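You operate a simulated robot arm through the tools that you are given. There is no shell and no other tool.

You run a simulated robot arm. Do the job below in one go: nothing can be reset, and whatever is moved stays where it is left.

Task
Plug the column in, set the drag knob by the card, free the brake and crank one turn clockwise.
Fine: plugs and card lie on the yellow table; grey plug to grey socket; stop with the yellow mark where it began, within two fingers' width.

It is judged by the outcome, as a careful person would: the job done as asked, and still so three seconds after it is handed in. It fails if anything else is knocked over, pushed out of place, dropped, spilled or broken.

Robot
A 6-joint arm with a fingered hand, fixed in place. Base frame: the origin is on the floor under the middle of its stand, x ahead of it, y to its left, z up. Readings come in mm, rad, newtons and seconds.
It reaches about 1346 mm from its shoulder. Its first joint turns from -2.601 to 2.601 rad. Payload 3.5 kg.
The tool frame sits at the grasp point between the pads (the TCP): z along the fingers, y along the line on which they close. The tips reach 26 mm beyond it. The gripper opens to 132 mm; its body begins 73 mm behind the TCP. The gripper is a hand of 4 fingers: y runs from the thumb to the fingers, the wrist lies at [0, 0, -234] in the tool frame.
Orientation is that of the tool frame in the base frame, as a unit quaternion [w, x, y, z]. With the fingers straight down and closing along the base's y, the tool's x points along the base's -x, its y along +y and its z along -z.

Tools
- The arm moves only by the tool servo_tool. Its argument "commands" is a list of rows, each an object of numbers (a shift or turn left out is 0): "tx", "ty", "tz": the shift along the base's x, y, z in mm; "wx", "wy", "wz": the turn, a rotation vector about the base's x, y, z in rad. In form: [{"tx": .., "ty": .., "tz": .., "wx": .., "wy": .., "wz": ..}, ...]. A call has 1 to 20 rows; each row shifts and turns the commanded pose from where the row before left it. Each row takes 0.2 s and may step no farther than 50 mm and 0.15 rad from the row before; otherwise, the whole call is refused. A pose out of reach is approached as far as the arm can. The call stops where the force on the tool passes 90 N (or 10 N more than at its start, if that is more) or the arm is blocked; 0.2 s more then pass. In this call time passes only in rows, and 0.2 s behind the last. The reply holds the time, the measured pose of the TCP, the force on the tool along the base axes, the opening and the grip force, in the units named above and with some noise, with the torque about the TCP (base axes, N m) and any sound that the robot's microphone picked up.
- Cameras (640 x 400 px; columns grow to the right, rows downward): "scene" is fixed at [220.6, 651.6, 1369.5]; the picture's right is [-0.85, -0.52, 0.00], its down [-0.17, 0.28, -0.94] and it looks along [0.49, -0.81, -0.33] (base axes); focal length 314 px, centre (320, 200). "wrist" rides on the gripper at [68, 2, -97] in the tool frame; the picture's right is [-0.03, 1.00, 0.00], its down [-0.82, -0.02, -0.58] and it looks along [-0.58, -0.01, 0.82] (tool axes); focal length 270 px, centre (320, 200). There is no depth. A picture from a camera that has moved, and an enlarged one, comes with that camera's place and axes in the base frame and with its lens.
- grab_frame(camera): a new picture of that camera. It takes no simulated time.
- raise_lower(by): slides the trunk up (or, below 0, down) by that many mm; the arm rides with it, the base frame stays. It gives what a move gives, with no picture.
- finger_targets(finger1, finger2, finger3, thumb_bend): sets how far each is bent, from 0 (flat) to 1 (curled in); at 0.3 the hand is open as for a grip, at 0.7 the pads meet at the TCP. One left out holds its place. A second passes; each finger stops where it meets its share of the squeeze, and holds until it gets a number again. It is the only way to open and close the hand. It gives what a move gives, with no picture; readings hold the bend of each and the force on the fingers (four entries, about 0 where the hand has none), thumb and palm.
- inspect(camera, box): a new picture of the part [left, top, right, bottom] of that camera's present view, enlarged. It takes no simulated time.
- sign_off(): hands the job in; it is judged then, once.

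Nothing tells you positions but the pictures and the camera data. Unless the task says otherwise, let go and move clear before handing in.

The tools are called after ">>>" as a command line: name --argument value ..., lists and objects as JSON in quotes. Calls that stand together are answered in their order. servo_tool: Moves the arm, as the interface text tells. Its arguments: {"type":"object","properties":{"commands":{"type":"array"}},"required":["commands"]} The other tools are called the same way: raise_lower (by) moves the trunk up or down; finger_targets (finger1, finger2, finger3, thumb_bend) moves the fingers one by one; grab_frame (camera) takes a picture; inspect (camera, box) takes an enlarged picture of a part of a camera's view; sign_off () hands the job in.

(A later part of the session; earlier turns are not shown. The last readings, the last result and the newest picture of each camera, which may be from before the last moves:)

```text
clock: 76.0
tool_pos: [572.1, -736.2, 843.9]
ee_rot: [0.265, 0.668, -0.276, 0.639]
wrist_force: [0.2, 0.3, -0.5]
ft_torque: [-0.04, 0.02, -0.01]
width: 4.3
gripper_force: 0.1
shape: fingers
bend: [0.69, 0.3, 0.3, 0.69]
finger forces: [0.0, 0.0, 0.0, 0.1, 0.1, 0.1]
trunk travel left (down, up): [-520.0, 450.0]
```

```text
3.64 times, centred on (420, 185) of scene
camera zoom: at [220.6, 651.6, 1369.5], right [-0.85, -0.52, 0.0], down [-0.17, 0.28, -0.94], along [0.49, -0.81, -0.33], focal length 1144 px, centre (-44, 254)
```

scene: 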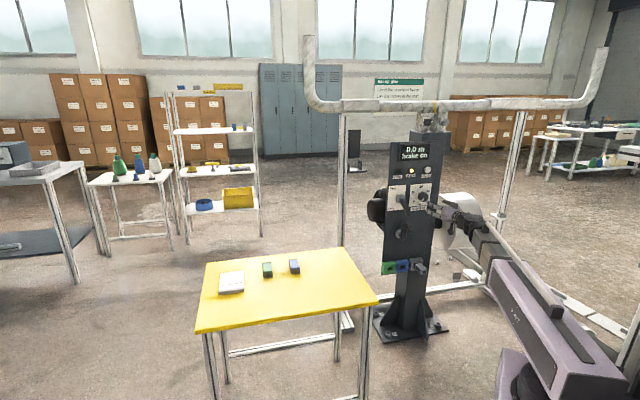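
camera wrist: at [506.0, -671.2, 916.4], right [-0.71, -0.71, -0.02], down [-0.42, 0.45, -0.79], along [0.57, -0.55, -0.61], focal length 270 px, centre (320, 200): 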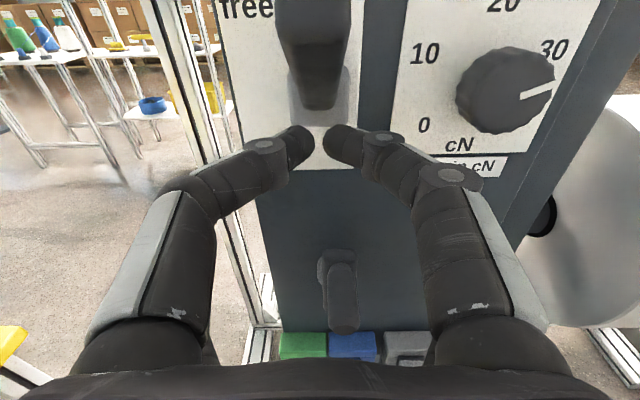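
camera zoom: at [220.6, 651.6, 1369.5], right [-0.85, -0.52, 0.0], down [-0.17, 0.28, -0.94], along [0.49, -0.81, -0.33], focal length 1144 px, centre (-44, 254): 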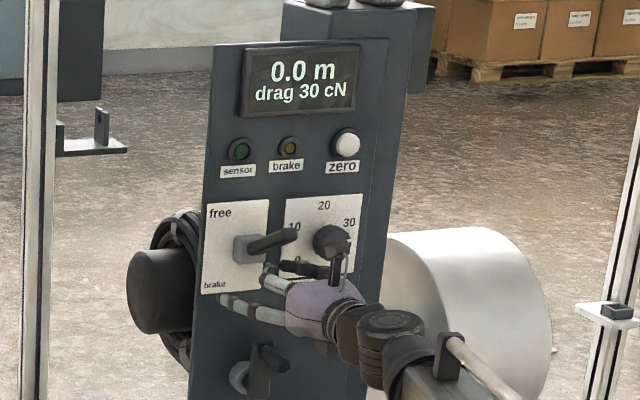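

The lever snapped to "free": the brake lamp is off and the display shows "0.0 m / drag 30 cN". I'll back out and lower toward the crank handle.

>>> servo_tool --commands '[{"tx": -25, "ty": 25}, {"tx": -25, "ty": 25}, {"tx": -25, "ty": 25}]'

>>> finger_targets --finger1 0.53 --finger2 0.45 --finger3 0.45 --thumb_bend 0.53

>>> raise_lower --by -140

>>> grab_frame --camera "wrist"

>>> inspect --camera "scene" --box '[370, 130, 470, 250]'

```text
clock: 76.8
tool_pos: [498.0, -661.5, 844.9]
ee_rot: [0.266, 0.667, -0.276, 0.64]
wrist_force: [-0.6, 0.3, 1.1]
ft_torque: [-0.05, 0.0, 0.02]
width: 4.3
gripper_force: 0.0
shape: fingers
bend: [0.69, 0.3, 0.3, 0.69]
finger forces: [0.0, 0.1, 0.0, 0.1, 0.0, 0.1]
trunk travel left (down, up): [-520.0, 450.0]
```

```text
clock: 77.8
tool_pos: [498.7, -662.7, 845.0]
ee_rot: [0.265, 0.667, -0.275, 0.64]
wrist_force: [0.2, 0.4, -0.5]
ft_torque: [-0.03, -0.02, 0.01]
width: 55.4
gripper_force: 0.0
shape: fingers
bend: [0.53, 0.45, 0.45, 0.53]
finger forces: [0.1, 0.1, 0.1, 0.0, 0.0, 0.0]
trunk travel left (down, up): [-520.0, 450.0]
```

```text
clock: 79.5
tool_pos: [498.5, -662.4, 705.5]
ee_rot: [0.266, 0.667, -0.276, 0.639]
wrist_force: [-0.3, -0.1, -0.3]
ft_torque: [-0.01, 0.01, 0.02]
width: 55.2
gripper_force: 0.1
shape: fingers
bend: [0.53, 0.45, 0.45, 0.53]
finger forces: [0.1, 0.0, 0.0, 0.0, 0.1, 0.0]
trunk travel left (down, up): [-380.0, 590.0]
```

```text
taken
camera wrist: at [431.8, -597.8, 776.8], right [-0.71, -0.71, -0.02], down [-0.42, 0.45, -0.79], along [0.57, -0.55, -0.61], focal length 270 px, centre (320, 200)
```

wrist: 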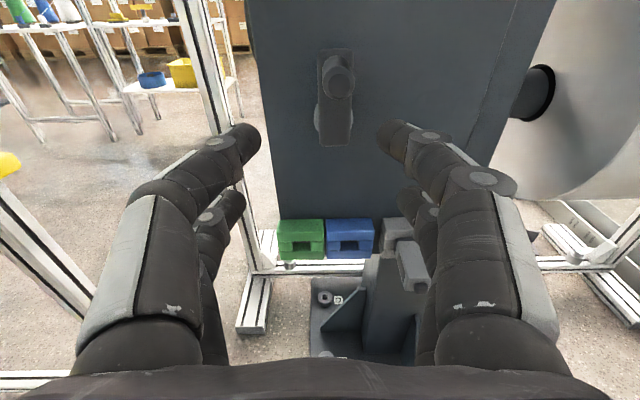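

```text
3.33 times, centred on (420, 190) of scene
camera zoom: at [220.6, 651.6, 1369.5], right [-0.85, -0.52, 0.0], down [-0.17, 0.28, -0.94], along [0.49, -0.81, -0.33], focal length 1048 px, centre (-13, 233)
```

zoom: 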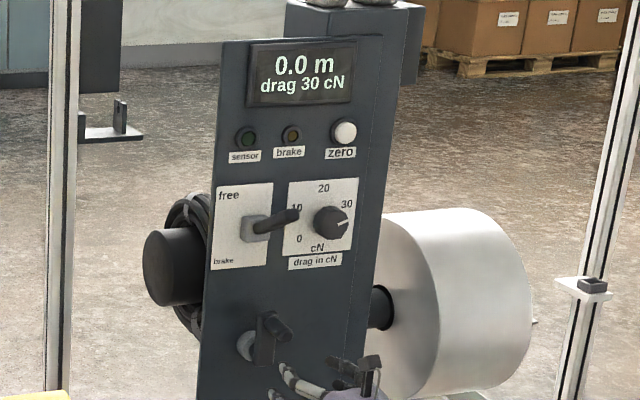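

A good reference view of the crank at its starting position. Zooming in for records.

>>> inspect --camera "wrist" --box '[270, 30, 400, 160]'

>>> inspect --camera "scene" --box '[384, 215, 424, 245]'

>>> inspect --camera "wrist" --box '[480, 0, 640, 260]'

```text
3.08 times, centred on (335, 95) of wrist
camera zoom: at [431.8, -597.8, 776.8], right [-0.71, -0.71, -0.02], down [-0.42, 0.45, -0.79], along [0.57, -0.55, -0.61], focal length 832 px, centre (274, 523)
```

zoom: 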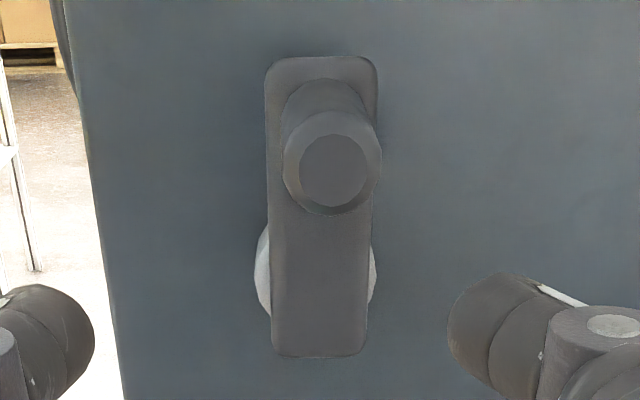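

```text
13.33 times, centred on (404, 230) of scene
camera zoom: at [220.6, 651.6, 1369.5], right [-0.85, -0.52, 0.0], down [-0.17, 0.28, -0.94], along [0.49, -0.81, -0.33], focal length 4193 px, centre (-800, -200)
```

zoom: 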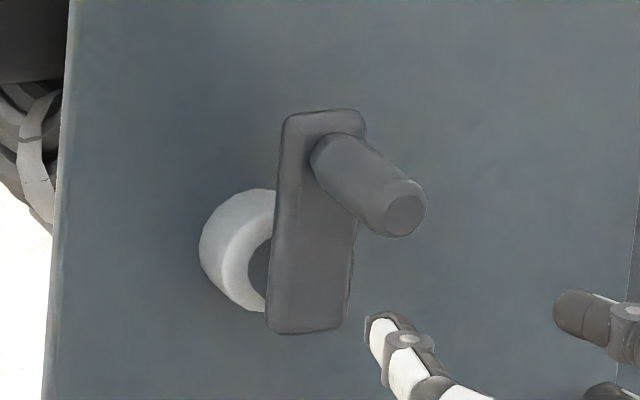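

```text
1.54 times, centred on (560, 130) of wrist
camera zoom: at [431.8, -597.8, 776.8], right [-0.71, -0.71, -0.02], down [-0.42, 0.45, -0.79], along [0.57, -0.55, -0.61], focal length 416 px, centre (-49, 308)
```

zoom: 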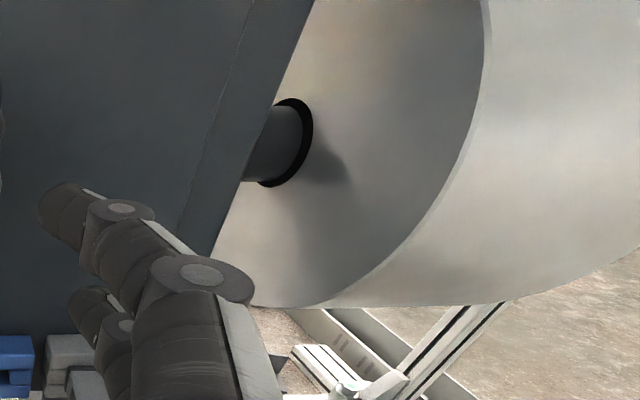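

The crank arm is vertical with its handle (about 22 mm thick) at the top. I'll line finger 1 and thumb up on either side of the handle and approach.

>>> servo_tool --commands '[{"tx": -10.5, "ty": -10.5}, {"tx": 28, "ty": -28}, {"tx": 28, "ty": -28}]'

>>> grab_frame --camera "wrist"

>>> inspect --camera "scene" --box '[384, 205, 444, 245]'

```text
clock: 80.3
tool_pos: [541.9, -730.7, 705.1]
ee_rot: [0.265, 0.666, -0.275, 0.64]
wrist_force: [-0.2, 0.2, 0.2]
ft_torque: [0.04, 0.05, -0.01]
width: 55.1
gripper_force: 0.1
shape: fingers
bend: [0.53, 0.45, 0.45, 0.53]
finger forces: [0.1, 0.0, 0.1, 0.0, 0.0, 0.0]
trunk travel left (down, up): [-380.0, 590.0]
```

```text
taken
camera wrist: at [475.8, -665.1, 776.9], right [-0.71, -0.71, -0.02], down [-0.42, 0.45, -0.79], along [0.57, -0.55, -0.61], focal length 270 px, centre (320, 200)
```

wrist: 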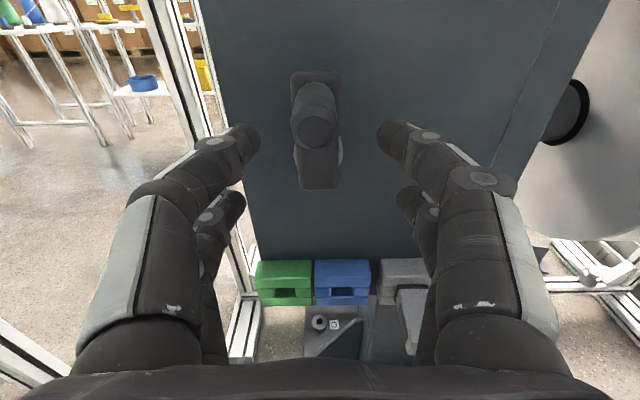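

```text
10.00 times, centred on (414, 225) of scene
camera zoom: at [220.6, 651.6, 1369.5], right [-0.85, -0.52, 0.0], down [-0.17, 0.28, -0.94], along [0.49, -0.81, -0.33], focal length 3145 px, centre (-620, -50)
```

zoom: 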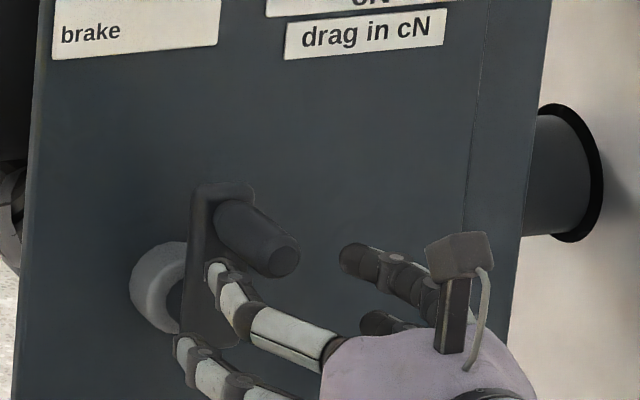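

>>> inspect --camera "wrist" --box '[240, 60, 400, 200]'

```text
2.86 times, centred on (320, 130) of wrist
camera zoom: at [475.8, -665.1, 776.9], right [-0.71, -0.71, -0.02], down [-0.42, 0.45, -0.79], along [0.57, -0.55, -0.61], focal length 772 px, centre (320, 400)
```

zoom: 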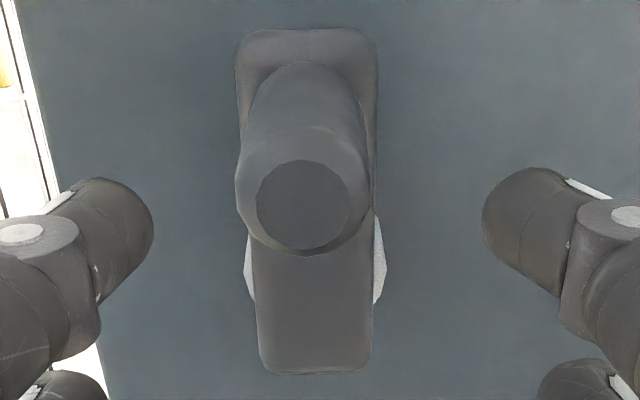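

Nearly centred (2.5 mm off). Correcting and advancing so the pads flank the handle.

>>> raise_lower --by 1.5

>>> servo_tool --commands '[{"tx": 1.8, "ty": 1.8}, {"tx": 16.6, "ty": -16.6}, {"tx": 16.6, "ty": -16.6}]'

>>> grab_frame --camera "wrist"

>>> inspect --camera "scene" --box '[384, 205, 444, 245]'

```text
clock: 80.8
tool_pos: [543.1, -728.2, 706.3]
ee_rot: [0.265, 0.667, -0.276, 0.64]
wrist_force: [-0.2, -0.9, 0.8]
ft_torque: [0.01, 0.02, -0.02]
width: 55.2
gripper_force: 0.0
shape: fingers
bend: [0.53, 0.45, 0.45, 0.53]
finger forces: [0.0, 0.0, 0.0, 0.0, 0.0, 0.0]
trunk travel left (down, up): [-381.0, 589.0]
```

```text
clock: 81.6
tool_pos: [576.5, -761.3, 707.8]
ee_rot: [0.265, 0.666, -0.275, 0.641]
wrist_force: [-0.5, -0.3, 0.4]
ft_torque: [-0.02, 0.01, -0.01]
width: 55.1
gripper_force: 0.0
shape: fingers
bend: [0.53, 0.45, 0.45, 0.53]
finger forces: [0.0, 0.0, 0.0, 0.0, 0.0, 0.0]
trunk travel left (down, up): [-381.0, 589.0]
```

```text
taken
camera wrist: at [511.4, -696.7, 778.4], right [-0.71, -0.71, -0.03], down [-0.42, 0.45, -0.79], along [0.57, -0.55, -0.61], focal length 270 px, centre (320, 200)
```

wrist: 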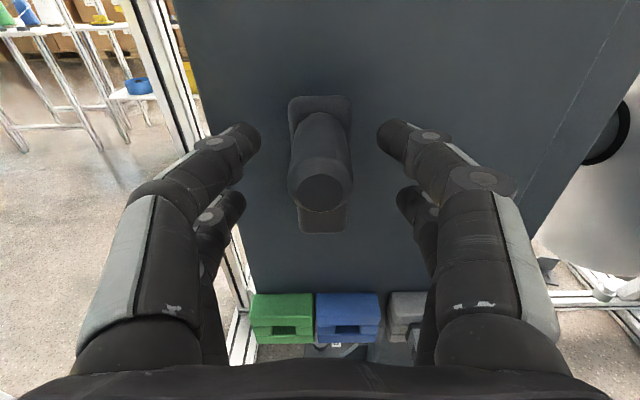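

```text
10.00 times, centred on (414, 225) of scene
camera zoom: at [220.6, 651.6, 1369.5], right [-0.85, -0.52, 0.0], down [-0.17, 0.28, -0.94], along [0.49, -0.81, -0.33], focal length 3145 px, centre (-620, -50)
```

zoom: 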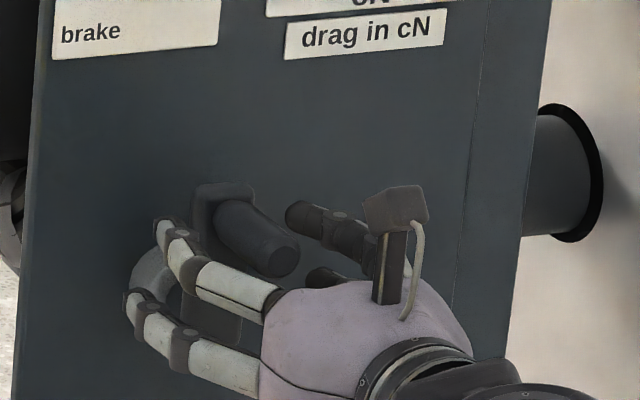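

Handle is centred between finger 1 and thumb. Pinching it.

>>> finger_targets --finger1 0.7 --thumb_bend 0.7

>>> grab_frame --camera "wrist"

>>> inspect --camera "scene" --box '[384, 205, 444, 245]'

```text
clock: 82.6
tool_pos: [578.5, -760.2, 705.8]
ee_rot: [0.265, 0.667, -0.275, 0.64]
wrist_force: [3.7, 0.4, -0.7]
ft_torque: [-0.03, 0.05, 0.03]
width: 20.5
gripper_force: 5.4
shape: fingers
bend: [0.63, 0.45, 0.45, 0.66]
finger forces: [4.4, 0.1, 0.1, 0.0, 6.5, 0.0]
trunk travel left (down, up): [-381.0, 589.0]
```

```text
taken
camera wrist: at [511.4, -696.5, 778.1], right [-0.71, -0.71, -0.02], down [-0.42, 0.45, -0.79], along [0.57, -0.55, -0.61], focal length 270 px, centre (320, 200)
```

wrist: 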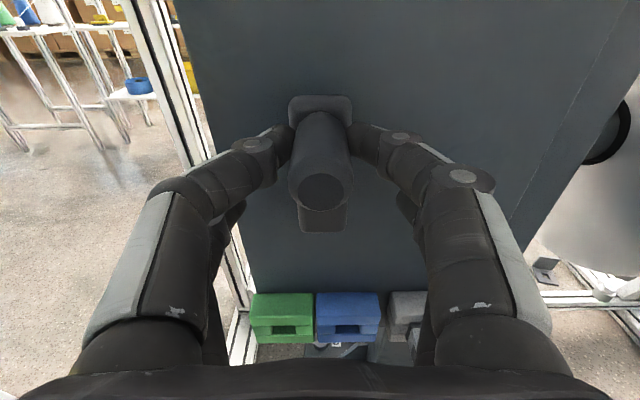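

```text
10.00 times, centred on (414, 225) of scene
camera zoom: at [220.6, 651.6, 1369.5], right [-0.85, -0.52, 0.0], down [-0.17, 0.28, -0.94], along [0.49, -0.81, -0.33], focal length 3145 px, centre (-620, -50)
```

zoom: 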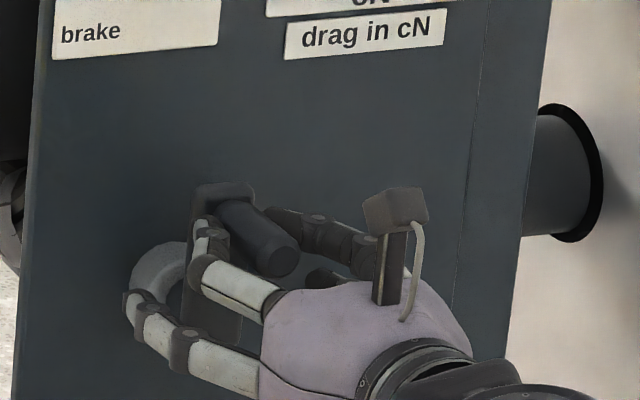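

Handle is pinched. I've computed a circular path (radius 64 mm, about 256 mm effective tool length) that uses wrist pitch for the vertical motion. First 45° clockwise.

>>> servo_tool --commands '[{"tx": -5.913, "ty": -5.8, "tz": -0.992, "wx": 0.003, "wy": 0.003}, {"tx": -5.913, "ty": -5.8, "tz": -0.992, "wx": 0.003, "wy": 0.003}, {"tx": -5.621, "ty": -5.294, "tz": -2.906, "wx": 0.0088, "wy": 0.0088}, {"tx": -5.621, "ty": -5.294, "tz": -2.906, "wx": 0.0088, "wy": 0.0088}, {"tx": -4.936, "ty": -4.437, "tz": -4.618, "wx": 0.014, "wy": 0.014}, {"tx": -4.936, "ty": -4.437, "tz": -4.618, "wx": 0.014, "wy": 0.014}]'

>>> grab_frame --camera "wrist"

>>> inspect --camera "scene" --box '[360, 130, 470, 250]'

```text
clock: 84.0
tool_pos: [543.6, -790.2, 690.6]
ee_rot: [0.255, 0.689, -0.286, 0.615]
wrist_force: [0.6, 0.4, -2.1]
ft_torque: [0.1, -0.02, -0.01]
width: 20.2
gripper_force: 5.6
shape: fingers
bend: [0.65, 0.45, 0.45, 0.66]
finger forces: [5.8, 0.0, 0.1, 0.1, 6.6, 0.1]
trunk travel left (down, up): [-381.0, 589.0]
```

```text
taken
camera wrist: at [481.7, -731.0, 767.7], right [-0.71, -0.7, -0.02], down [-0.46, 0.49, -0.75], along [0.54, -0.52, -0.67], focal length 270 px, centre (320, 200)
```

wrist: 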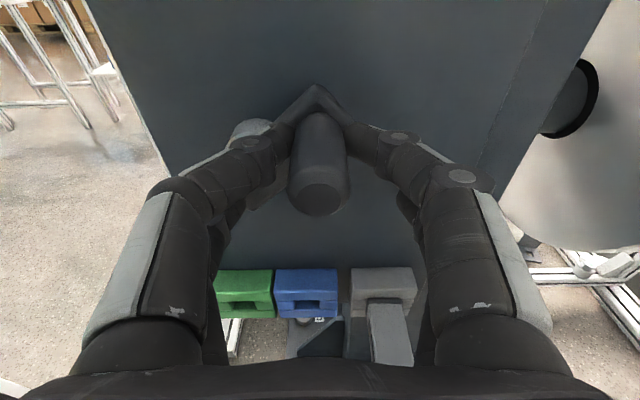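

```text
3.33 times, centred on (415, 190) of scene
camera zoom: at [220.6, 651.6, 1369.5], right [-0.85, -0.52, 0.0], down [-0.17, 0.28, -0.94], along [0.49, -0.81, -0.33], focal length 1048 px, centre (3, 233)
```

zoom: 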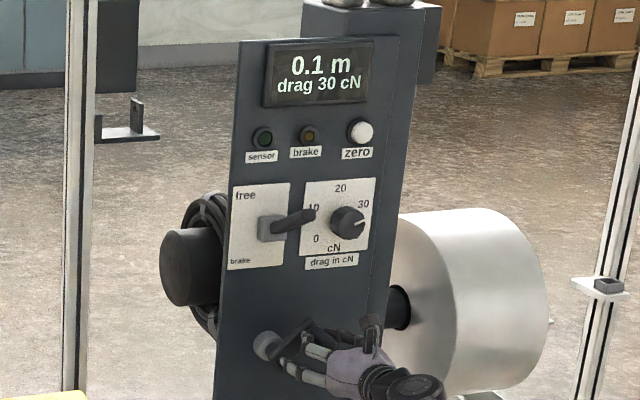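

The crank follows smoothly and the display reads 0.1 m. Next 45°.

>>> servo_tool --commands '[{"tx": -3.902, "ty": -3.291, "tz": -5.99, "wx": 0.0183, "wy": 0.0183}, {"tx": -3.902, "ty": -3.291, "tz": -5.99, "wx": 0.0183, "wy": 0.0183}, {"tx": -2.588, "ty": -1.933, "tz": -6.948, "wx": 0.0214, "wy": 0.0214}, {"tx": -2.588, "ty": -1.933, "tz": -6.948, "wx": 0.0214, "wy": 0.0214}, {"tx": -1.088, "ty": -0.455, "tz": -7.414, "wx": 0.0232, "wy": 0.0232}, {"tx": -1.088, "ty": -0.455, "tz": -7.414, "wx": 0.0232, "wy": 0.0232}]'

>>> grab_frame --camera "wrist"

>>> inspect --camera "scene" --box '[360, 130, 470, 250]'

```text
clock: 85.4
tool_pos: [529.0, -802.1, 649.5]
ee_rot: [0.229, 0.742, -0.307, 0.551]
wrist_force: [4.9, 4.5, 1.6]
ft_torque: [-0.09, 0.02, 0.15]
width: 14.7
gripper_force: 3.8
shape: fingers
bend: [0.68, 0.45, 0.45, 0.66]
finger forces: [0.7, 0.0, 0.0, 0.1, 6.1, 0.0]
trunk travel left (down, up): [-381.0, 589.0]
```

```text
taken
camera wrist: at [478.1, -752.7, 741.3], right [-0.71, -0.7, -0.02], down [-0.54, 0.57, -0.61], along [0.44, -0.42, -0.79], focal length 270 px, centre (320, 200)
```

wrist: 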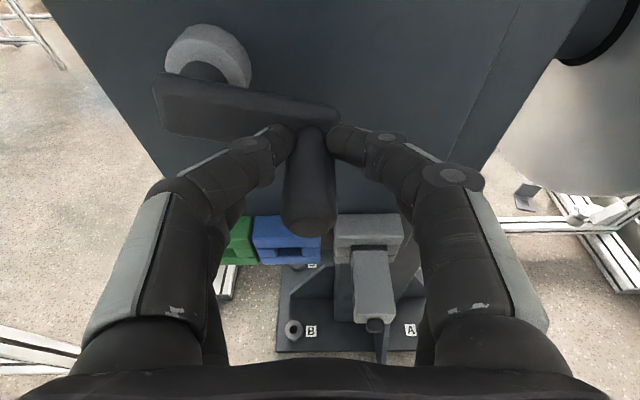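

```text
3.33 times, centred on (415, 190) of scene
camera zoom: at [220.6, 651.6, 1369.5], right [-0.85, -0.52, 0.0], down [-0.17, 0.28, -0.94], along [0.49, -0.81, -0.33], focal length 1048 px, centre (3, 233)
```

zoom: 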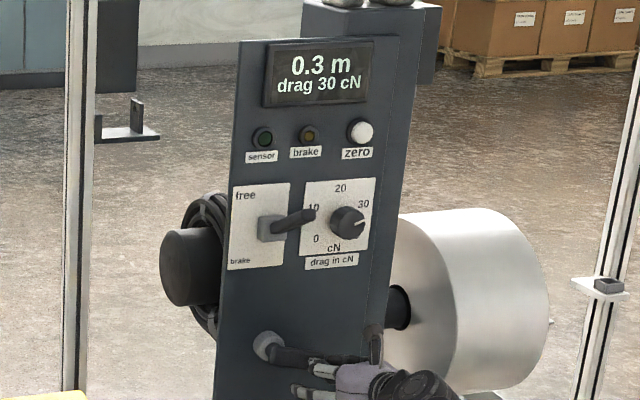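

Now at about 95°, display 0.3 m; the tool is slightly too far right, so I'll use a 62 mm radius from here. Next 45°.

>>> servo_tool --commands '[{"tx": 1.188, "ty": 1.719, "tz": -6.18, "wx": 0.0197, "wy": 0.0197}, {"tx": 1.188, "ty": 1.719, "tz": -6.18, "wx": 0.0197, "wy": 0.0197}, {"tx": 1.97, "ty": 2.408, "tz": -6.625, "wx": 0.0216, "wy": 0.0216}, {"tx": 1.97, "ty": 2.408, "tz": -6.625, "wx": 0.0216, "wy": 0.0216}, {"tx": 3.324, "ty": 3.642, "tz": -5.66, "wx": 0.0189, "wy": 0.0189}, {"tx": 3.324, "ty": 3.642, "tz": -5.66, "wx": 0.0189, "wy": 0.0189}]'

>>> grab_frame --camera "wrist"

>>> inspect --camera "scene" --box '[360, 130, 470, 250]'

```text
clock: 86.8
tool_pos: [540.6, -786.3, 615.1]
ee_rot: [0.202, 0.784, -0.326, 0.488]
wrist_force: [8.4, 10.9, 24.4]
ft_torque: [-0.18, -0.89, 0.42]
width: 15.5
gripper_force: 13.4
shape: fingers
bend: [0.7, 0.45, 0.45, 0.66]
finger forces: [0.1, 0.0, 0.0, 0.0, 27.4, 0.0]
trunk travel left (down, up): [-381.0, 589.0]
```

```text
taken
camera wrist: at [500.9, -748.1, 718.4], right [-0.72, -0.7, -0.02], down [-0.61, 0.64, -0.48], along [0.35, -0.33, -0.88], focal length 270 px, centre (320, 200)
```

wrist: 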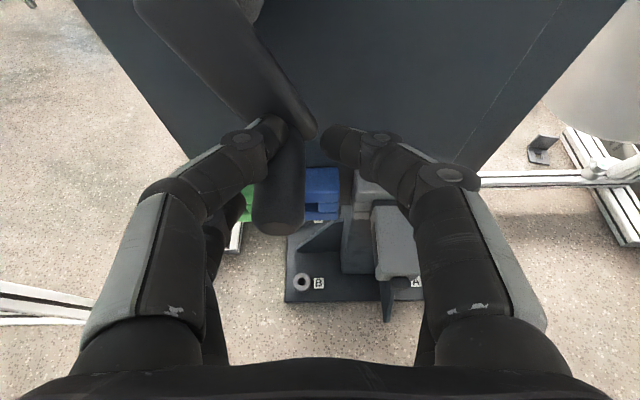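

```text
3.33 times, centred on (415, 190) of scene
camera zoom: at [220.6, 651.6, 1369.5], right [-0.85, -0.52, 0.0], down [-0.17, 0.28, -0.94], along [0.49, -0.81, -0.33], focal length 1048 px, centre (3, 233)
```

zoom: 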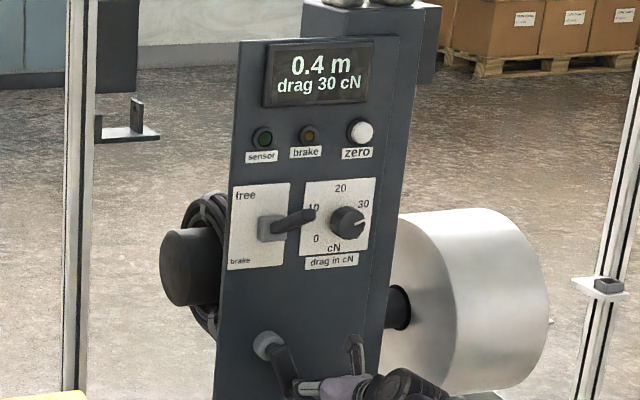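

The handle slipped out of the pinch and runs ahead of the tool (crank near 150°), so the thumb is pressing on it from one side. I'll re-centre the hand on the handle to relieve that.

>>> servo_tool --commands '[{"tx": 5, "ty": 5}, {"tx": 5, "ty": 5}]'

>>> grab_frame --camera "wrist"

>>> inspect --camera "scene" --box '[384, 205, 444, 255]'

```text
clock: 87.4
tool_pos: [550.9, -778.2, 613.0]
ee_rot: [0.204, 0.784, -0.325, 0.487]
wrist_force: [6.2, -4.6, 18.7]
ft_torque: [-0.23, -0.53, 0.01]
width: 4.9
gripper_force: 10.1
shape: fingers
bend: [0.7, 0.45, 0.45, 0.68]
finger forces: [0.1, 0.1, 0.1, 0.0, 19.7, 0.0]
trunk travel left (down, up): [-381.0, 589.0]
```

```text
taken
camera wrist: at [511.4, -739.5, 717.2], right [-0.72, -0.7, -0.02], down [-0.61, 0.64, -0.48], along [0.35, -0.33, -0.88], focal length 270 px, centre (320, 200)
```

wrist: 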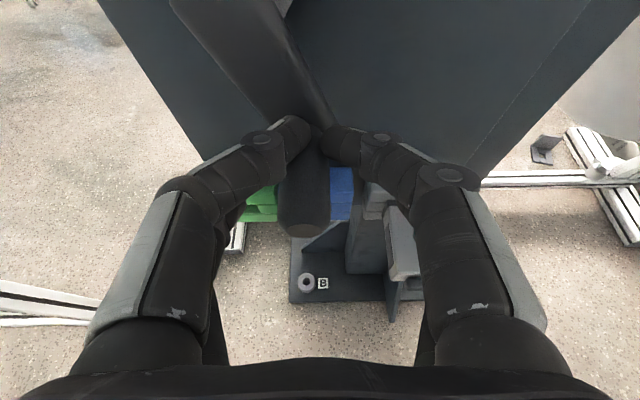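

```text
8.00 times, centred on (414, 230) of scene
camera zoom: at [220.6, 651.6, 1369.5], right [-0.85, -0.52, 0.0], down [-0.17, 0.28, -0.94], along [0.49, -0.81, -0.33], focal length 2516 px, centre (-432, -40)
```

zoom: 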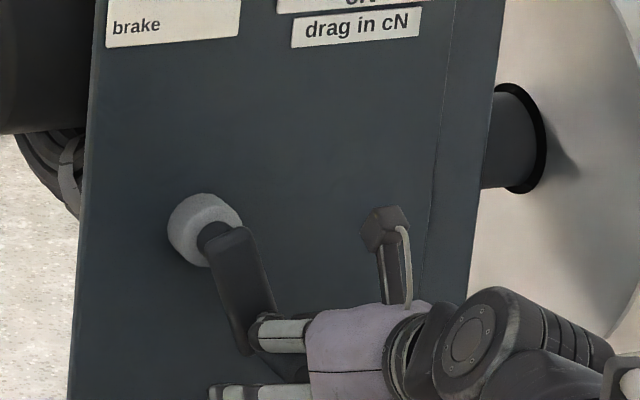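

The crank is near 152°. I'll re-grip so the handle sits between all four fingers, with the hand level. First open, back out, and level the hand.

>>> finger_targets --finger1 0.48 --finger2 0.48 --finger3 0.48 --thumb_bend 0.48

>>> servo_tool --commands '[{"tx": -14, "ty": 14}, {"tx": -18, "ty": 18}, {"tx": -18, "ty": 18}, {"tx": -18, "ty": 18}]'

>>> grab_frame --camera "wrist"

>>> inspect --camera "scene" --box '[360, 130, 470, 250]'

```text
clock: 88.4
tool_pos: [552.3, -776.6, 612.3]
ee_rot: [0.202, 0.786, -0.325, 0.486]
wrist_force: [0.1, -0.2, -0.1]
ft_torque: [-0.03, 0.01, -0.01]
width: 72.3
gripper_force: 0.1
shape: fingers
bend: [0.48, 0.48, 0.48, 0.48]
finger forces: [0.1, 0.1, 0.0, 0.0, 0.0, 0.1]
trunk travel left (down, up): [-381.0, 589.0]
```

```text
clock: 89.4
tool_pos: [484.7, -708.9, 612.2]
ee_rot: [0.203, 0.785, -0.326, 0.487]
wrist_force: [-0.4, 1.1, -0.2]
ft_torque: [0.03, -0.02, 0.0]
width: 72.0
gripper_force: 0.2
shape: fingers
bend: [0.48, 0.48, 0.48, 0.48]
finger forces: [0.0, 0.0, 0.0, 0.0, 0.1, 0.0]
trunk travel left (down, up): [-381.0, 589.0]
```

```text
taken
camera wrist: at [444.9, -671.7, 715.6], right [-0.71, -0.7, -0.02], down [-0.61, 0.64, -0.47], along [0.34, -0.33, -0.88], focal length 270 px, centre (320, 200)
```

wrist: 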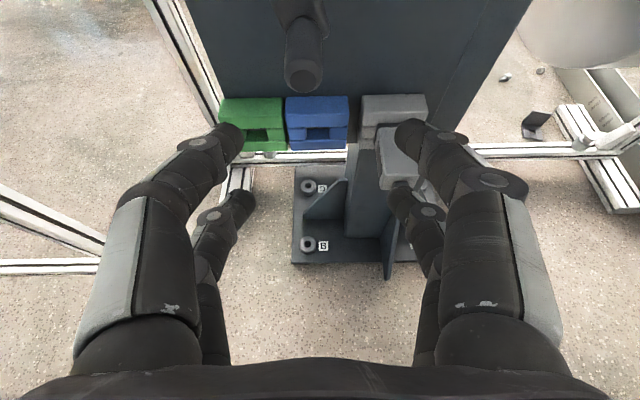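

```text
3.33 times, centred on (415, 190) of scene
camera zoom: at [220.6, 651.6, 1369.5], right [-0.85, -0.52, 0.0], down [-0.17, 0.28, -0.94], along [0.49, -0.81, -0.33], focal length 1048 px, centre (3, 233)
```

zoom: 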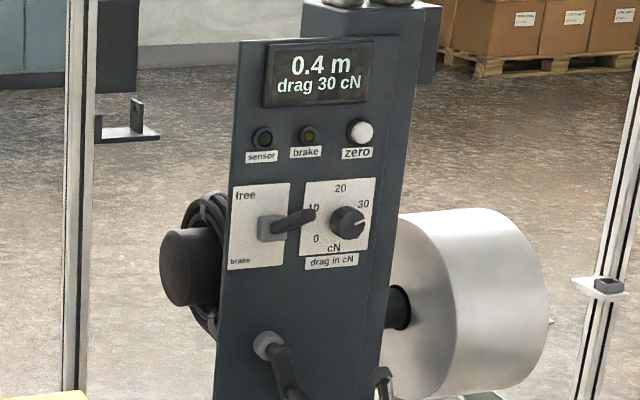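

>>> inspect --camera "scene" --box '[384, 215, 424, 255]'

>>> inspect --camera "wrist" --box '[220, 0, 380, 110]'

```text
10.00 times, centred on (404, 235) of scene
camera zoom: at [220.6, 651.6, 1369.5], right [-0.85, -0.52, 0.0], down [-0.17, 0.28, -0.94], along [0.49, -0.81, -0.33], focal length 3145 px, centre (-520, -150)
```

zoom: 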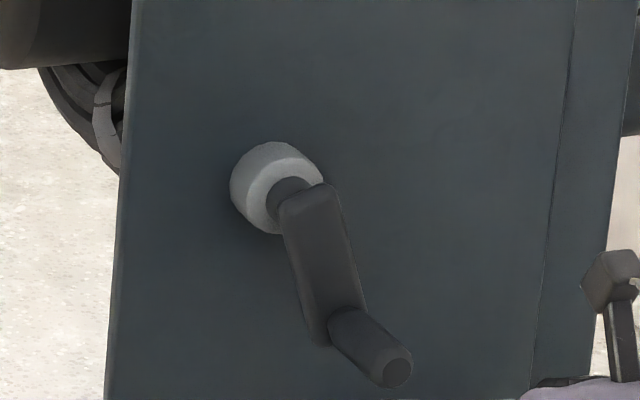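

```text
3.64 times, centred on (300, 55) of wrist
camera zoom: at [444.9, -671.7, 715.6], right [-0.71, -0.7, -0.02], down [-0.61, 0.64, -0.47], along [0.34, -0.33, -0.88], focal length 983 px, centre (393, 727)
```

zoom: 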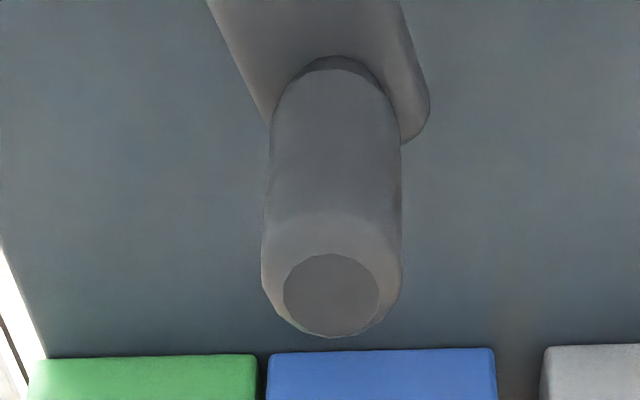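

The crank stays where it's left (about 155°), so I can simply push it in segments. I'll close the fingers into a blunt pusher, level the hand and drop to handle height on the right side.

>>> servo_tool --commands '[{"tx": 6.7, "ty": -6.7, "tz": 21.9, "wx": -0.0721, "wy": -0.0721}, {"tx": 5.0, "ty": -5.0, "tz": 22.8, "wx": -0.0721, "wy": -0.0721}, {"tx": 3.4, "ty": -3.4, "tz": 23.4, "wx": -0.0721, "wy": -0.0721}, {"tx": 1.7, "ty": -1.7, "tz": 23.8, "wx": -0.0721, "wy": -0.0721}, {"tx": -25, "ty": -25}]'

>>> finger_targets --finger1 0.69 --finger2 0.69 --finger3 0.69 --thumb_bend 0.69

>>> raise_lower --by -98

>>> grab_frame --camera "wrist"

>>> inspect --camera "scene" --box '[360, 190, 470, 290]'

```text
clock: 90.6
tool_pos: [477.3, -751.1, 704.8]
ee_rot: [0.263, 0.671, -0.277, 0.636]
wrist_force: [1.0, -0.6, -1.1]
ft_torque: [0.0, -0.03, 0.01]
width: 72.3
gripper_force: 0.2
shape: fingers
bend: [0.48, 0.48, 0.48, 0.48]
finger forces: [0.0, 0.0, 0.0, 0.0, 0.0, 0.0]
trunk travel left (down, up): [-381.0, 589.0]
```

```text
clock: 91.6
tool_pos: [477.8, -750.0, 703.3]
ee_rot: [0.264, 0.67, -0.278, 0.635]
wrist_force: [-0.9, 0.1, -0.6]
ft_torque: [0.04, -0.01, 0.01]
width: 4.6
gripper_force: 0.0
shape: fingers
bend: [0.69, 0.69, 0.69, 0.69]
finger forces: [0.0, 0.0, 0.0, 0.0, 0.0, 0.1]
trunk travel left (down, up): [-381.0, 589.0]
```

```text
clock: 92.9
tool_pos: [476.8, -750.7, 606.4]
ee_rot: [0.264, 0.67, -0.278, 0.635]
wrist_force: [-0.3, -0.3, 0.8]
ft_torque: [0.01, 0.0, -0.02]
width: 4.4
gripper_force: 0.1
shape: fingers
bend: [0.69, 0.69, 0.69, 0.69]
finger forces: [0.0, 0.0, 0.0, 0.0, 0.0, 0.1]
trunk travel left (down, up): [-283.0, 687.0]
```

```text
taken
camera wrist: at [411.2, -687.2, 678.4], right [-0.71, -0.71, -0.02], down [-0.42, 0.45, -0.78], along [0.56, -0.54, -0.62], focal length 270 px, centre (320, 200)
```

wrist: 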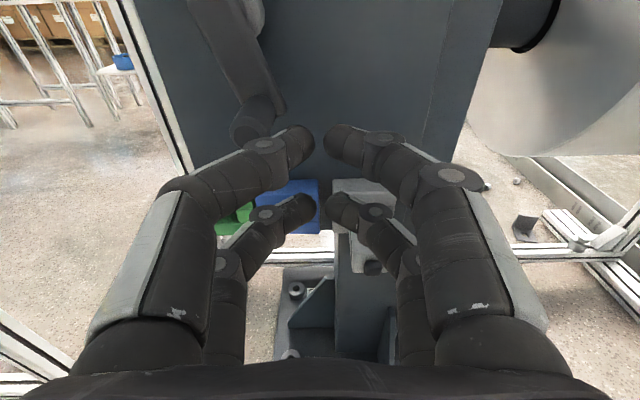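

```text
4.00 times, centred on (415, 240) of scene
camera zoom: at [220.6, 651.6, 1369.5], right [-0.85, -0.52, 0.0], down [-0.17, 0.28, -0.94], along [0.49, -0.81, -0.33], focal length 1258 px, centre (-60, 40)
```

zoom: 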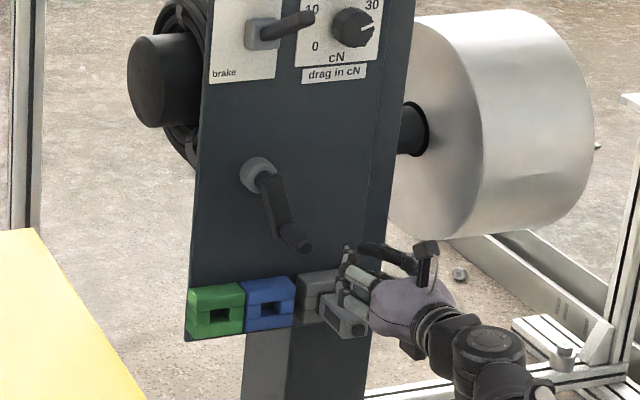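

The handle is just left of the closed fingers. Advancing alongside it, then pushing it left (clockwise along the bottom).

>>> servo_tool --commands '[{"tx": 20, "ty": -20}, {"tx": 20, "ty": -20}, {"tx": 19, "ty": -19}]'

>>> servo_tool --commands '[{"tx": 5, "ty": 5}, {"tx": 5, "ty": 5}, {"tx": 5, "ty": 5}, {"tx": 5, "ty": 5}]'

>>> grab_frame --camera "wrist"

>>> inspect --camera "scene" --box '[360, 130, 470, 260]'

```text
clock: 93.7
tool_pos: [535.8, -811.0, 606.2]
ee_rot: [0.263, 0.671, -0.279, 0.635]
wrist_force: [-4.4, 1.0, 5.2]
ft_torque: [0.22, -0.14, 0.2]
width: 3.5
gripper_force: 3.2
shape: fingers
bend: [0.69, 0.69, 0.69, 0.69]
finger forces: [0.0, 0.0, 0.1, 0.1, 7.0, 0.0]
trunk travel left (down, up): [-283.0, 687.0]
```

```text
clock: 94.7
tool_pos: [558.5, -790.2, 604.7]
ee_rot: [0.263, 0.671, -0.277, 0.635]
wrist_force: [0.5, 1.2, -6.8]
ft_torque: [-0.24, 0.07, 0.04]
width: 3.5
gripper_force: 6.3
shape: fingers
bend: [0.69, 0.69, 0.69, 0.69]
finger forces: [0.0, 0.0, 9.3, 0.1, 2.1, 0.0]
trunk travel left (down, up): [-283.0, 687.0]
```

```text
taken
camera wrist: at [492.1, -725.8, 677.6], right [-0.71, -0.71, -0.02], down [-0.43, 0.45, -0.78], along [0.56, -0.54, -0.62], focal length 270 px, centre (320, 200)
```

wrist: 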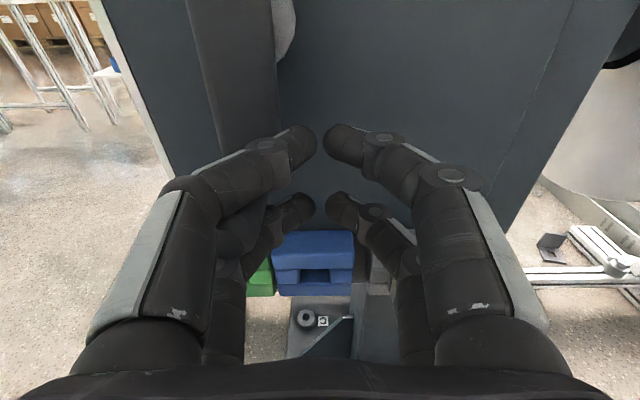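

```text
3.08 times, centred on (415, 195) of scene
camera zoom: at [220.6, 651.6, 1369.5], right [-0.85, -0.52, 0.0], down [-0.17, 0.28, -0.94], along [0.49, -0.81, -0.33], focal length 968 px, centre (28, 215)
```

zoom: 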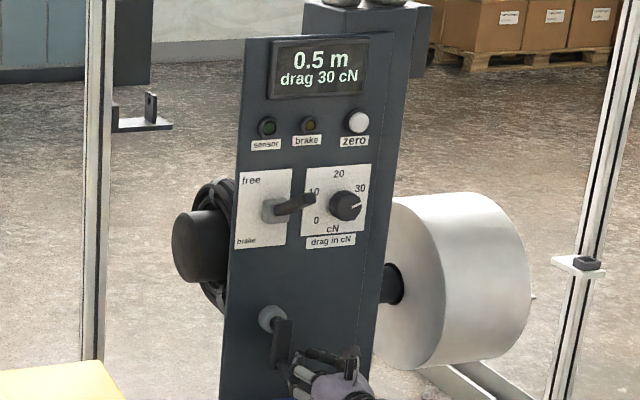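

The handle has settled into the notch between thumb and finger 3; display 0.5 m, crank about 185°. Continuing left with small lifts.

>>> servo_tool --commands '[{"tx": 5, "ty": 5}, {"tx": 5, "ty": 5}]'

>>> servo_tool --commands '[{"tx": 5, "ty": 5}, {"tx": 5, "ty": 5}]'

>>> grab_frame --camera "wrist"

>>> inspect --camera "scene" --box '[384, 215, 444, 255]'

```text
clock: 95.3
tool_pos: [567.2, -779.5, 605.9]
ee_rot: [0.263, 0.671, -0.278, 0.635]
wrist_force: [-0.1, -2.2, 0.8]
ft_torque: [0.03, 0.01, -0.04]
width: 3.3
gripper_force: 1.7
shape: fingers
bend: [0.69, 0.69, 0.7, 0.69]
finger forces: [0.0, 0.0, 1.8, 0.1, 1.7, 0.1]
trunk travel left (down, up): [-283.0, 687.0]
```

```text
clock: 95.9
tool_pos: [576.4, -769.4, 606.5]
ee_rot: [0.263, 0.671, -0.277, 0.636]
wrist_force: [-1.5, -1.4, 2.4]
ft_torque: [0.01, -0.04, -0.04]
width: 3.2
gripper_force: 2.6
shape: fingers
bend: [0.69, 0.69, 0.7, 0.69]
finger forces: [0.0, 0.0, 1.3, 0.0, 2.3, 0.0]
trunk travel left (down, up): [-283.0, 687.0]
```

```text
taken
camera wrist: at [509.7, -705.9, 678.4], right [-0.71, -0.71, -0.02], down [-0.43, 0.45, -0.78], along [0.56, -0.54, -0.62], focal length 270 px, centre (320, 200)
```

wrist: 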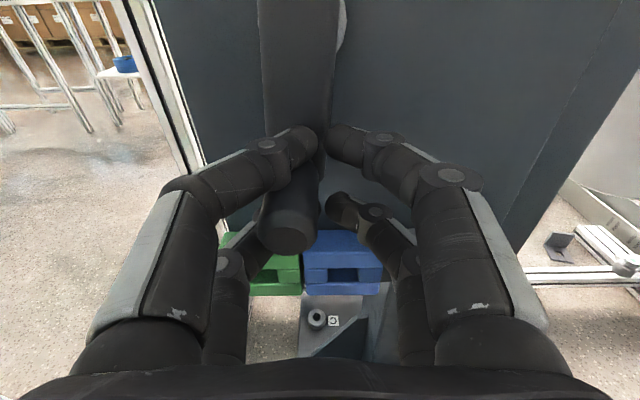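

```text
10.00 times, centred on (414, 235) of scene
camera zoom: at [220.6, 651.6, 1369.5], right [-0.85, -0.52, 0.0], down [-0.17, 0.28, -0.94], along [0.49, -0.81, -0.33], focal length 3145 px, centre (-620, -150)
```

zoom: 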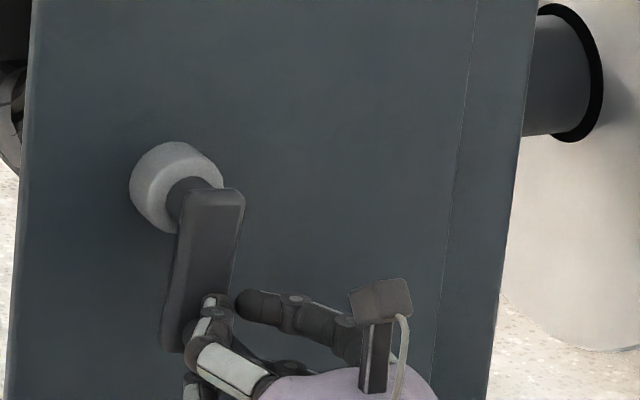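

The handle has slipped inside the four-finger cage, which is actually a good grip. I'll squeeze all fingers around it.

>>> servo_tool --commands '[{"tx": -5, "ty": -5}]'

>>> finger_targets --finger1 0.78 --finger2 0.78 --finger3 0.78 --thumb_bend 0.78

>>> grab_frame --camera "wrist"

>>> inspect --camera "scene" --box '[384, 215, 444, 255]'

```text
clock: 96.3
tool_pos: [571.6, -774.5, 606.2]
ee_rot: [0.263, 0.671, -0.277, 0.635]
wrist_force: [1.3, 2.0, -1.0]
ft_torque: [0.01, -0.01, -0.01]
width: 5.2
gripper_force: 1.0
shape: fingers
bend: [0.69, 0.69, 0.68, 0.69]
finger forces: [0.1, 0.0, 1.3, 0.0, 0.9, 0.1]
trunk travel left (down, up): [-283.0, 687.0]
```

```text
clock: 97.3
tool_pos: [571.0, -773.7, 605.6]
ee_rot: [0.264, 0.671, -0.278, 0.635]
wrist_force: [3.5, 0.5, 0.5]
ft_torque: [0.01, -0.01, -0.01]
width: 0.2
gripper_force: 2.0
shape: fingers
bend: [0.75, 0.76, 0.75, 0.73]
finger forces: [0.0, 0.1, 1.1, 0.0, 2.6, 0.0]
trunk travel left (down, up): [-283.0, 687.0]
```

```text
taken
camera wrist: at [505.5, -710.8, 678.2], right [-0.71, -0.71, -0.02], down [-0.43, 0.45, -0.78], along [0.56, -0.54, -0.62], focal length 270 px, centre (320, 200)
```

wrist: 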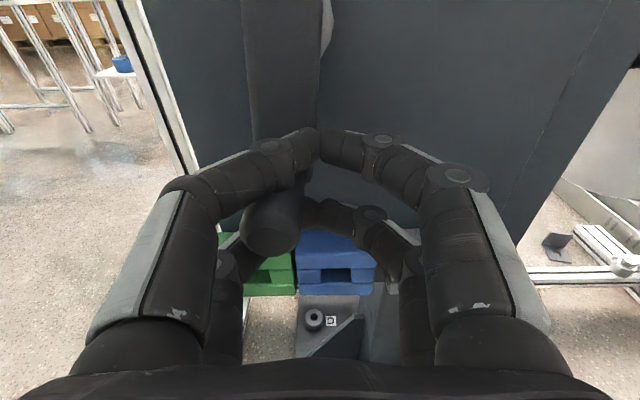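

```text
10.00 times, centred on (414, 235) of scene
camera zoom: at [220.6, 651.6, 1369.5], right [-0.85, -0.52, 0.0], down [-0.17, 0.28, -0.94], along [0.49, -0.81, -0.33], focal length 3145 px, centre (-620, -150)
```

zoom: 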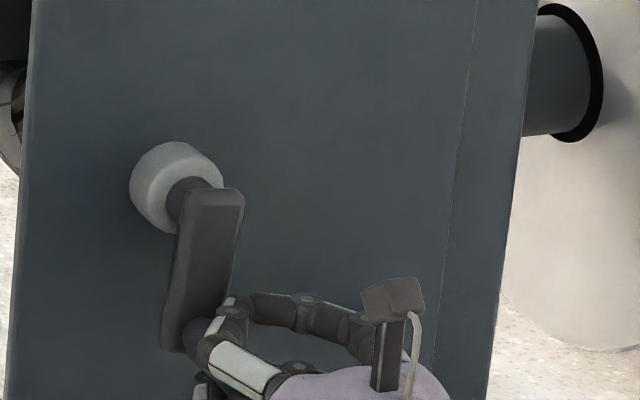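

The slot between the finger pairs drives only along tool x, so I'll roll the hand 45° to make the slot push up-left, matching the next part of the arc. Opening, backing out and rolling.

>>> finger_targets --finger1 0.48 --finger2 0.48 --finger3 0.48 --thumb_bend 0.48

>>> servo_tool --commands '[{"tx": -14, "ty": 14}, {"tx": -20, "ty": 20}, {"tx": -20, "ty": 20}, {"wx": -0.0925, "wy": 0.0926, "wz": 0.0059}, {"wx": -0.0925, "wy": 0.0926, "wz": 0.0059}, {"wx": -0.0925, "wy": 0.0926, "wz": 0.0059}, {"wx": -0.0925, "wy": 0.0926, "wz": 0.0059}, {"wx": -0.0925, "wy": 0.0926, "wz": 0.0059}, {"wx": -0.0925, "wy": 0.0926, "wz": 0.0059}]'

>>> grab_frame --camera "wrist"

>>> inspect --camera "scene" --box '[370, 135, 450, 255]'

```text
clock: 98.3
tool_pos: [571.6, -772.4, 605.9]
ee_rot: [0.264, 0.671, -0.278, 0.635]
wrist_force: [-33.3, 26.1, -1.9]
ft_torque: [-0.53, -0.63, 0.89]
width: 52.7
gripper_force: 20.4
shape: fingers
bend: [0.48, 0.48, 0.48, 0.56]
finger forces: [0.1, 0.0, 0.1, 0.1, 41.1, 0.0]
trunk travel left (down, up): [-283.0, 687.0]
```

```text
clock: 100.3
tool_pos: [518.1, -721.1, 605.7]
ee_rot: [0.49, 0.725, -0.001, 0.484]
wrist_force: [-1.4, -0.5, -0.6]
ft_torque: [0.03, 0.03, -0.01]
width: 72.1
gripper_force: 0.0
shape: fingers
bend: [0.48, 0.48, 0.48, 0.48]
finger forces: [0.1, 0.0, 0.0, 0.1, 0.1, 0.1]
trunk travel left (down, up): [-283.0, 687.0]
```

```text
taken
camera wrist: at [485.5, -621.8, 659.5], right [-0.49, -0.53, 0.69], down [-0.83, 0.04, -0.56], along [0.27, -0.85, -0.46], focal length 270 px, centre (320, 200)
```

wrist: 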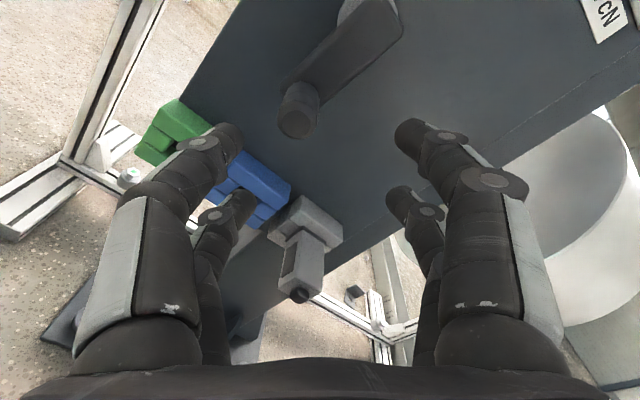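

```text
3.33 times, centred on (410, 195) of scene
camera zoom: at [220.6, 651.6, 1369.5], right [-0.85, -0.52, 0.0], down [-0.17, 0.28, -0.94], along [0.49, -0.81, -0.33], focal length 1048 px, centre (20, 217)
```

zoom: 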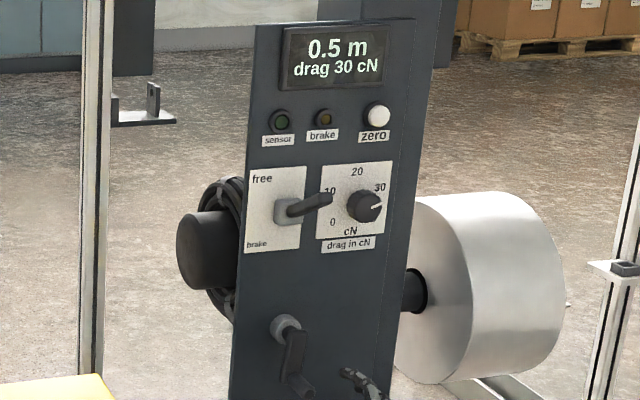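

Handle is at about 184°, friction-held. Centring the open hand on it and advancing.

>>> raise_lower --by -2

>>> servo_tool --commands '[{"tx": 12.7, "ty": 12.7}, {"tx": 16, "ty": -16}, {"tx": 16, "ty": -16}, {"tx": 16, "ty": -16}]'

>>> grab_frame --camera "wrist"

```text
clock: 100.8
tool_pos: [516.5, -721.2, 604.4]
ee_rot: [0.488, 0.726, -0.002, 0.485]
wrist_force: [0.4, 0.2, 0.6]
ft_torque: [0.0, 0.01, 0.01]
width: 71.9
gripper_force: 0.1
shape: fingers
bend: [0.48, 0.48, 0.48, 0.48]
finger forces: [0.0, 0.0, 0.0, 0.1, 0.0, 0.1]
trunk travel left (down, up): [-281.0, 689.0]
```

```text
clock: 101.8
tool_pos: [578.2, -756.7, 605.4]
ee_rot: [0.489, 0.725, -0.001, 0.485]
wrist_force: [-0.2, 0.4, -1.3]
ft_torque: [0.02, 0.05, -0.05]
width: 72.4
gripper_force: 0.0
shape: fingers
bend: [0.48, 0.48, 0.48, 0.48]
finger forces: [0.0, 0.0, 0.0, 0.0, 0.0, 0.1]
trunk travel left (down, up): [-281.0, 689.0]
```

```text
taken
camera wrist: at [546.1, -656.7, 657.9], right [-0.49, -0.53, 0.69], down [-0.83, 0.04, -0.56], along [0.27, -0.84, -0.46], focal length 270 px, centre (320, 200)
```

wrist: 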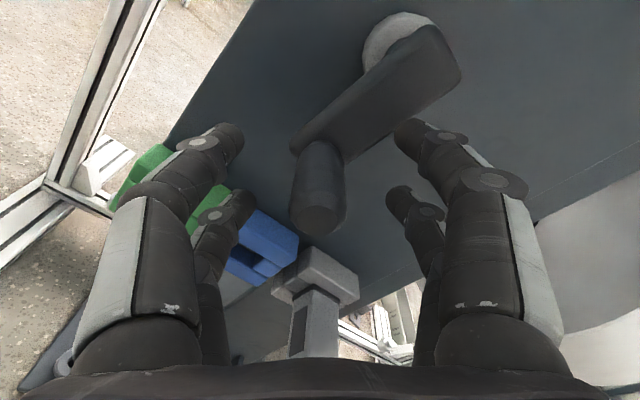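

Handle is centred. Closing all four fingers around it.

>>> finger_targets --finger1 0.76 --finger2 0.76 --finger3 0.76 --thumb_bend 0.76

>>> grab_frame --camera "wrist"

```text
clock: 102.8
tool_pos: [576.8, -756.1, 604.8]
ee_rot: [0.489, 0.725, -0.002, 0.485]
wrist_force: [4.8, 0.8, 3.3]
ft_torque: [-0.01, 0.0, 0.04]
width: 0.0
gripper_force: 0.0
shape: fingers
bend: [0.73, 0.74, 0.74, 0.73]
finger forces: [0.1, 0.1, 0.0, 0.0, 0.1, 0.0]
trunk travel left (down, up): [-281.0, 689.0]
```

```text
taken
camera wrist: at [546.0, -656.3, 657.9], right [-0.49, -0.53, 0.69], down [-0.83, 0.04, -0.56], along [0.27, -0.85, -0.46], focal length 270 px, centre (320, 200)
```

wrist: 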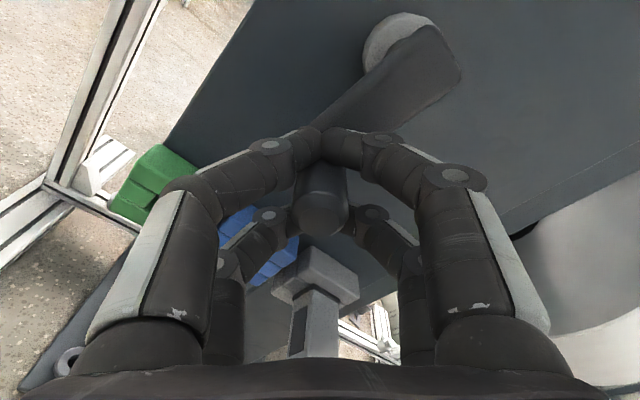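

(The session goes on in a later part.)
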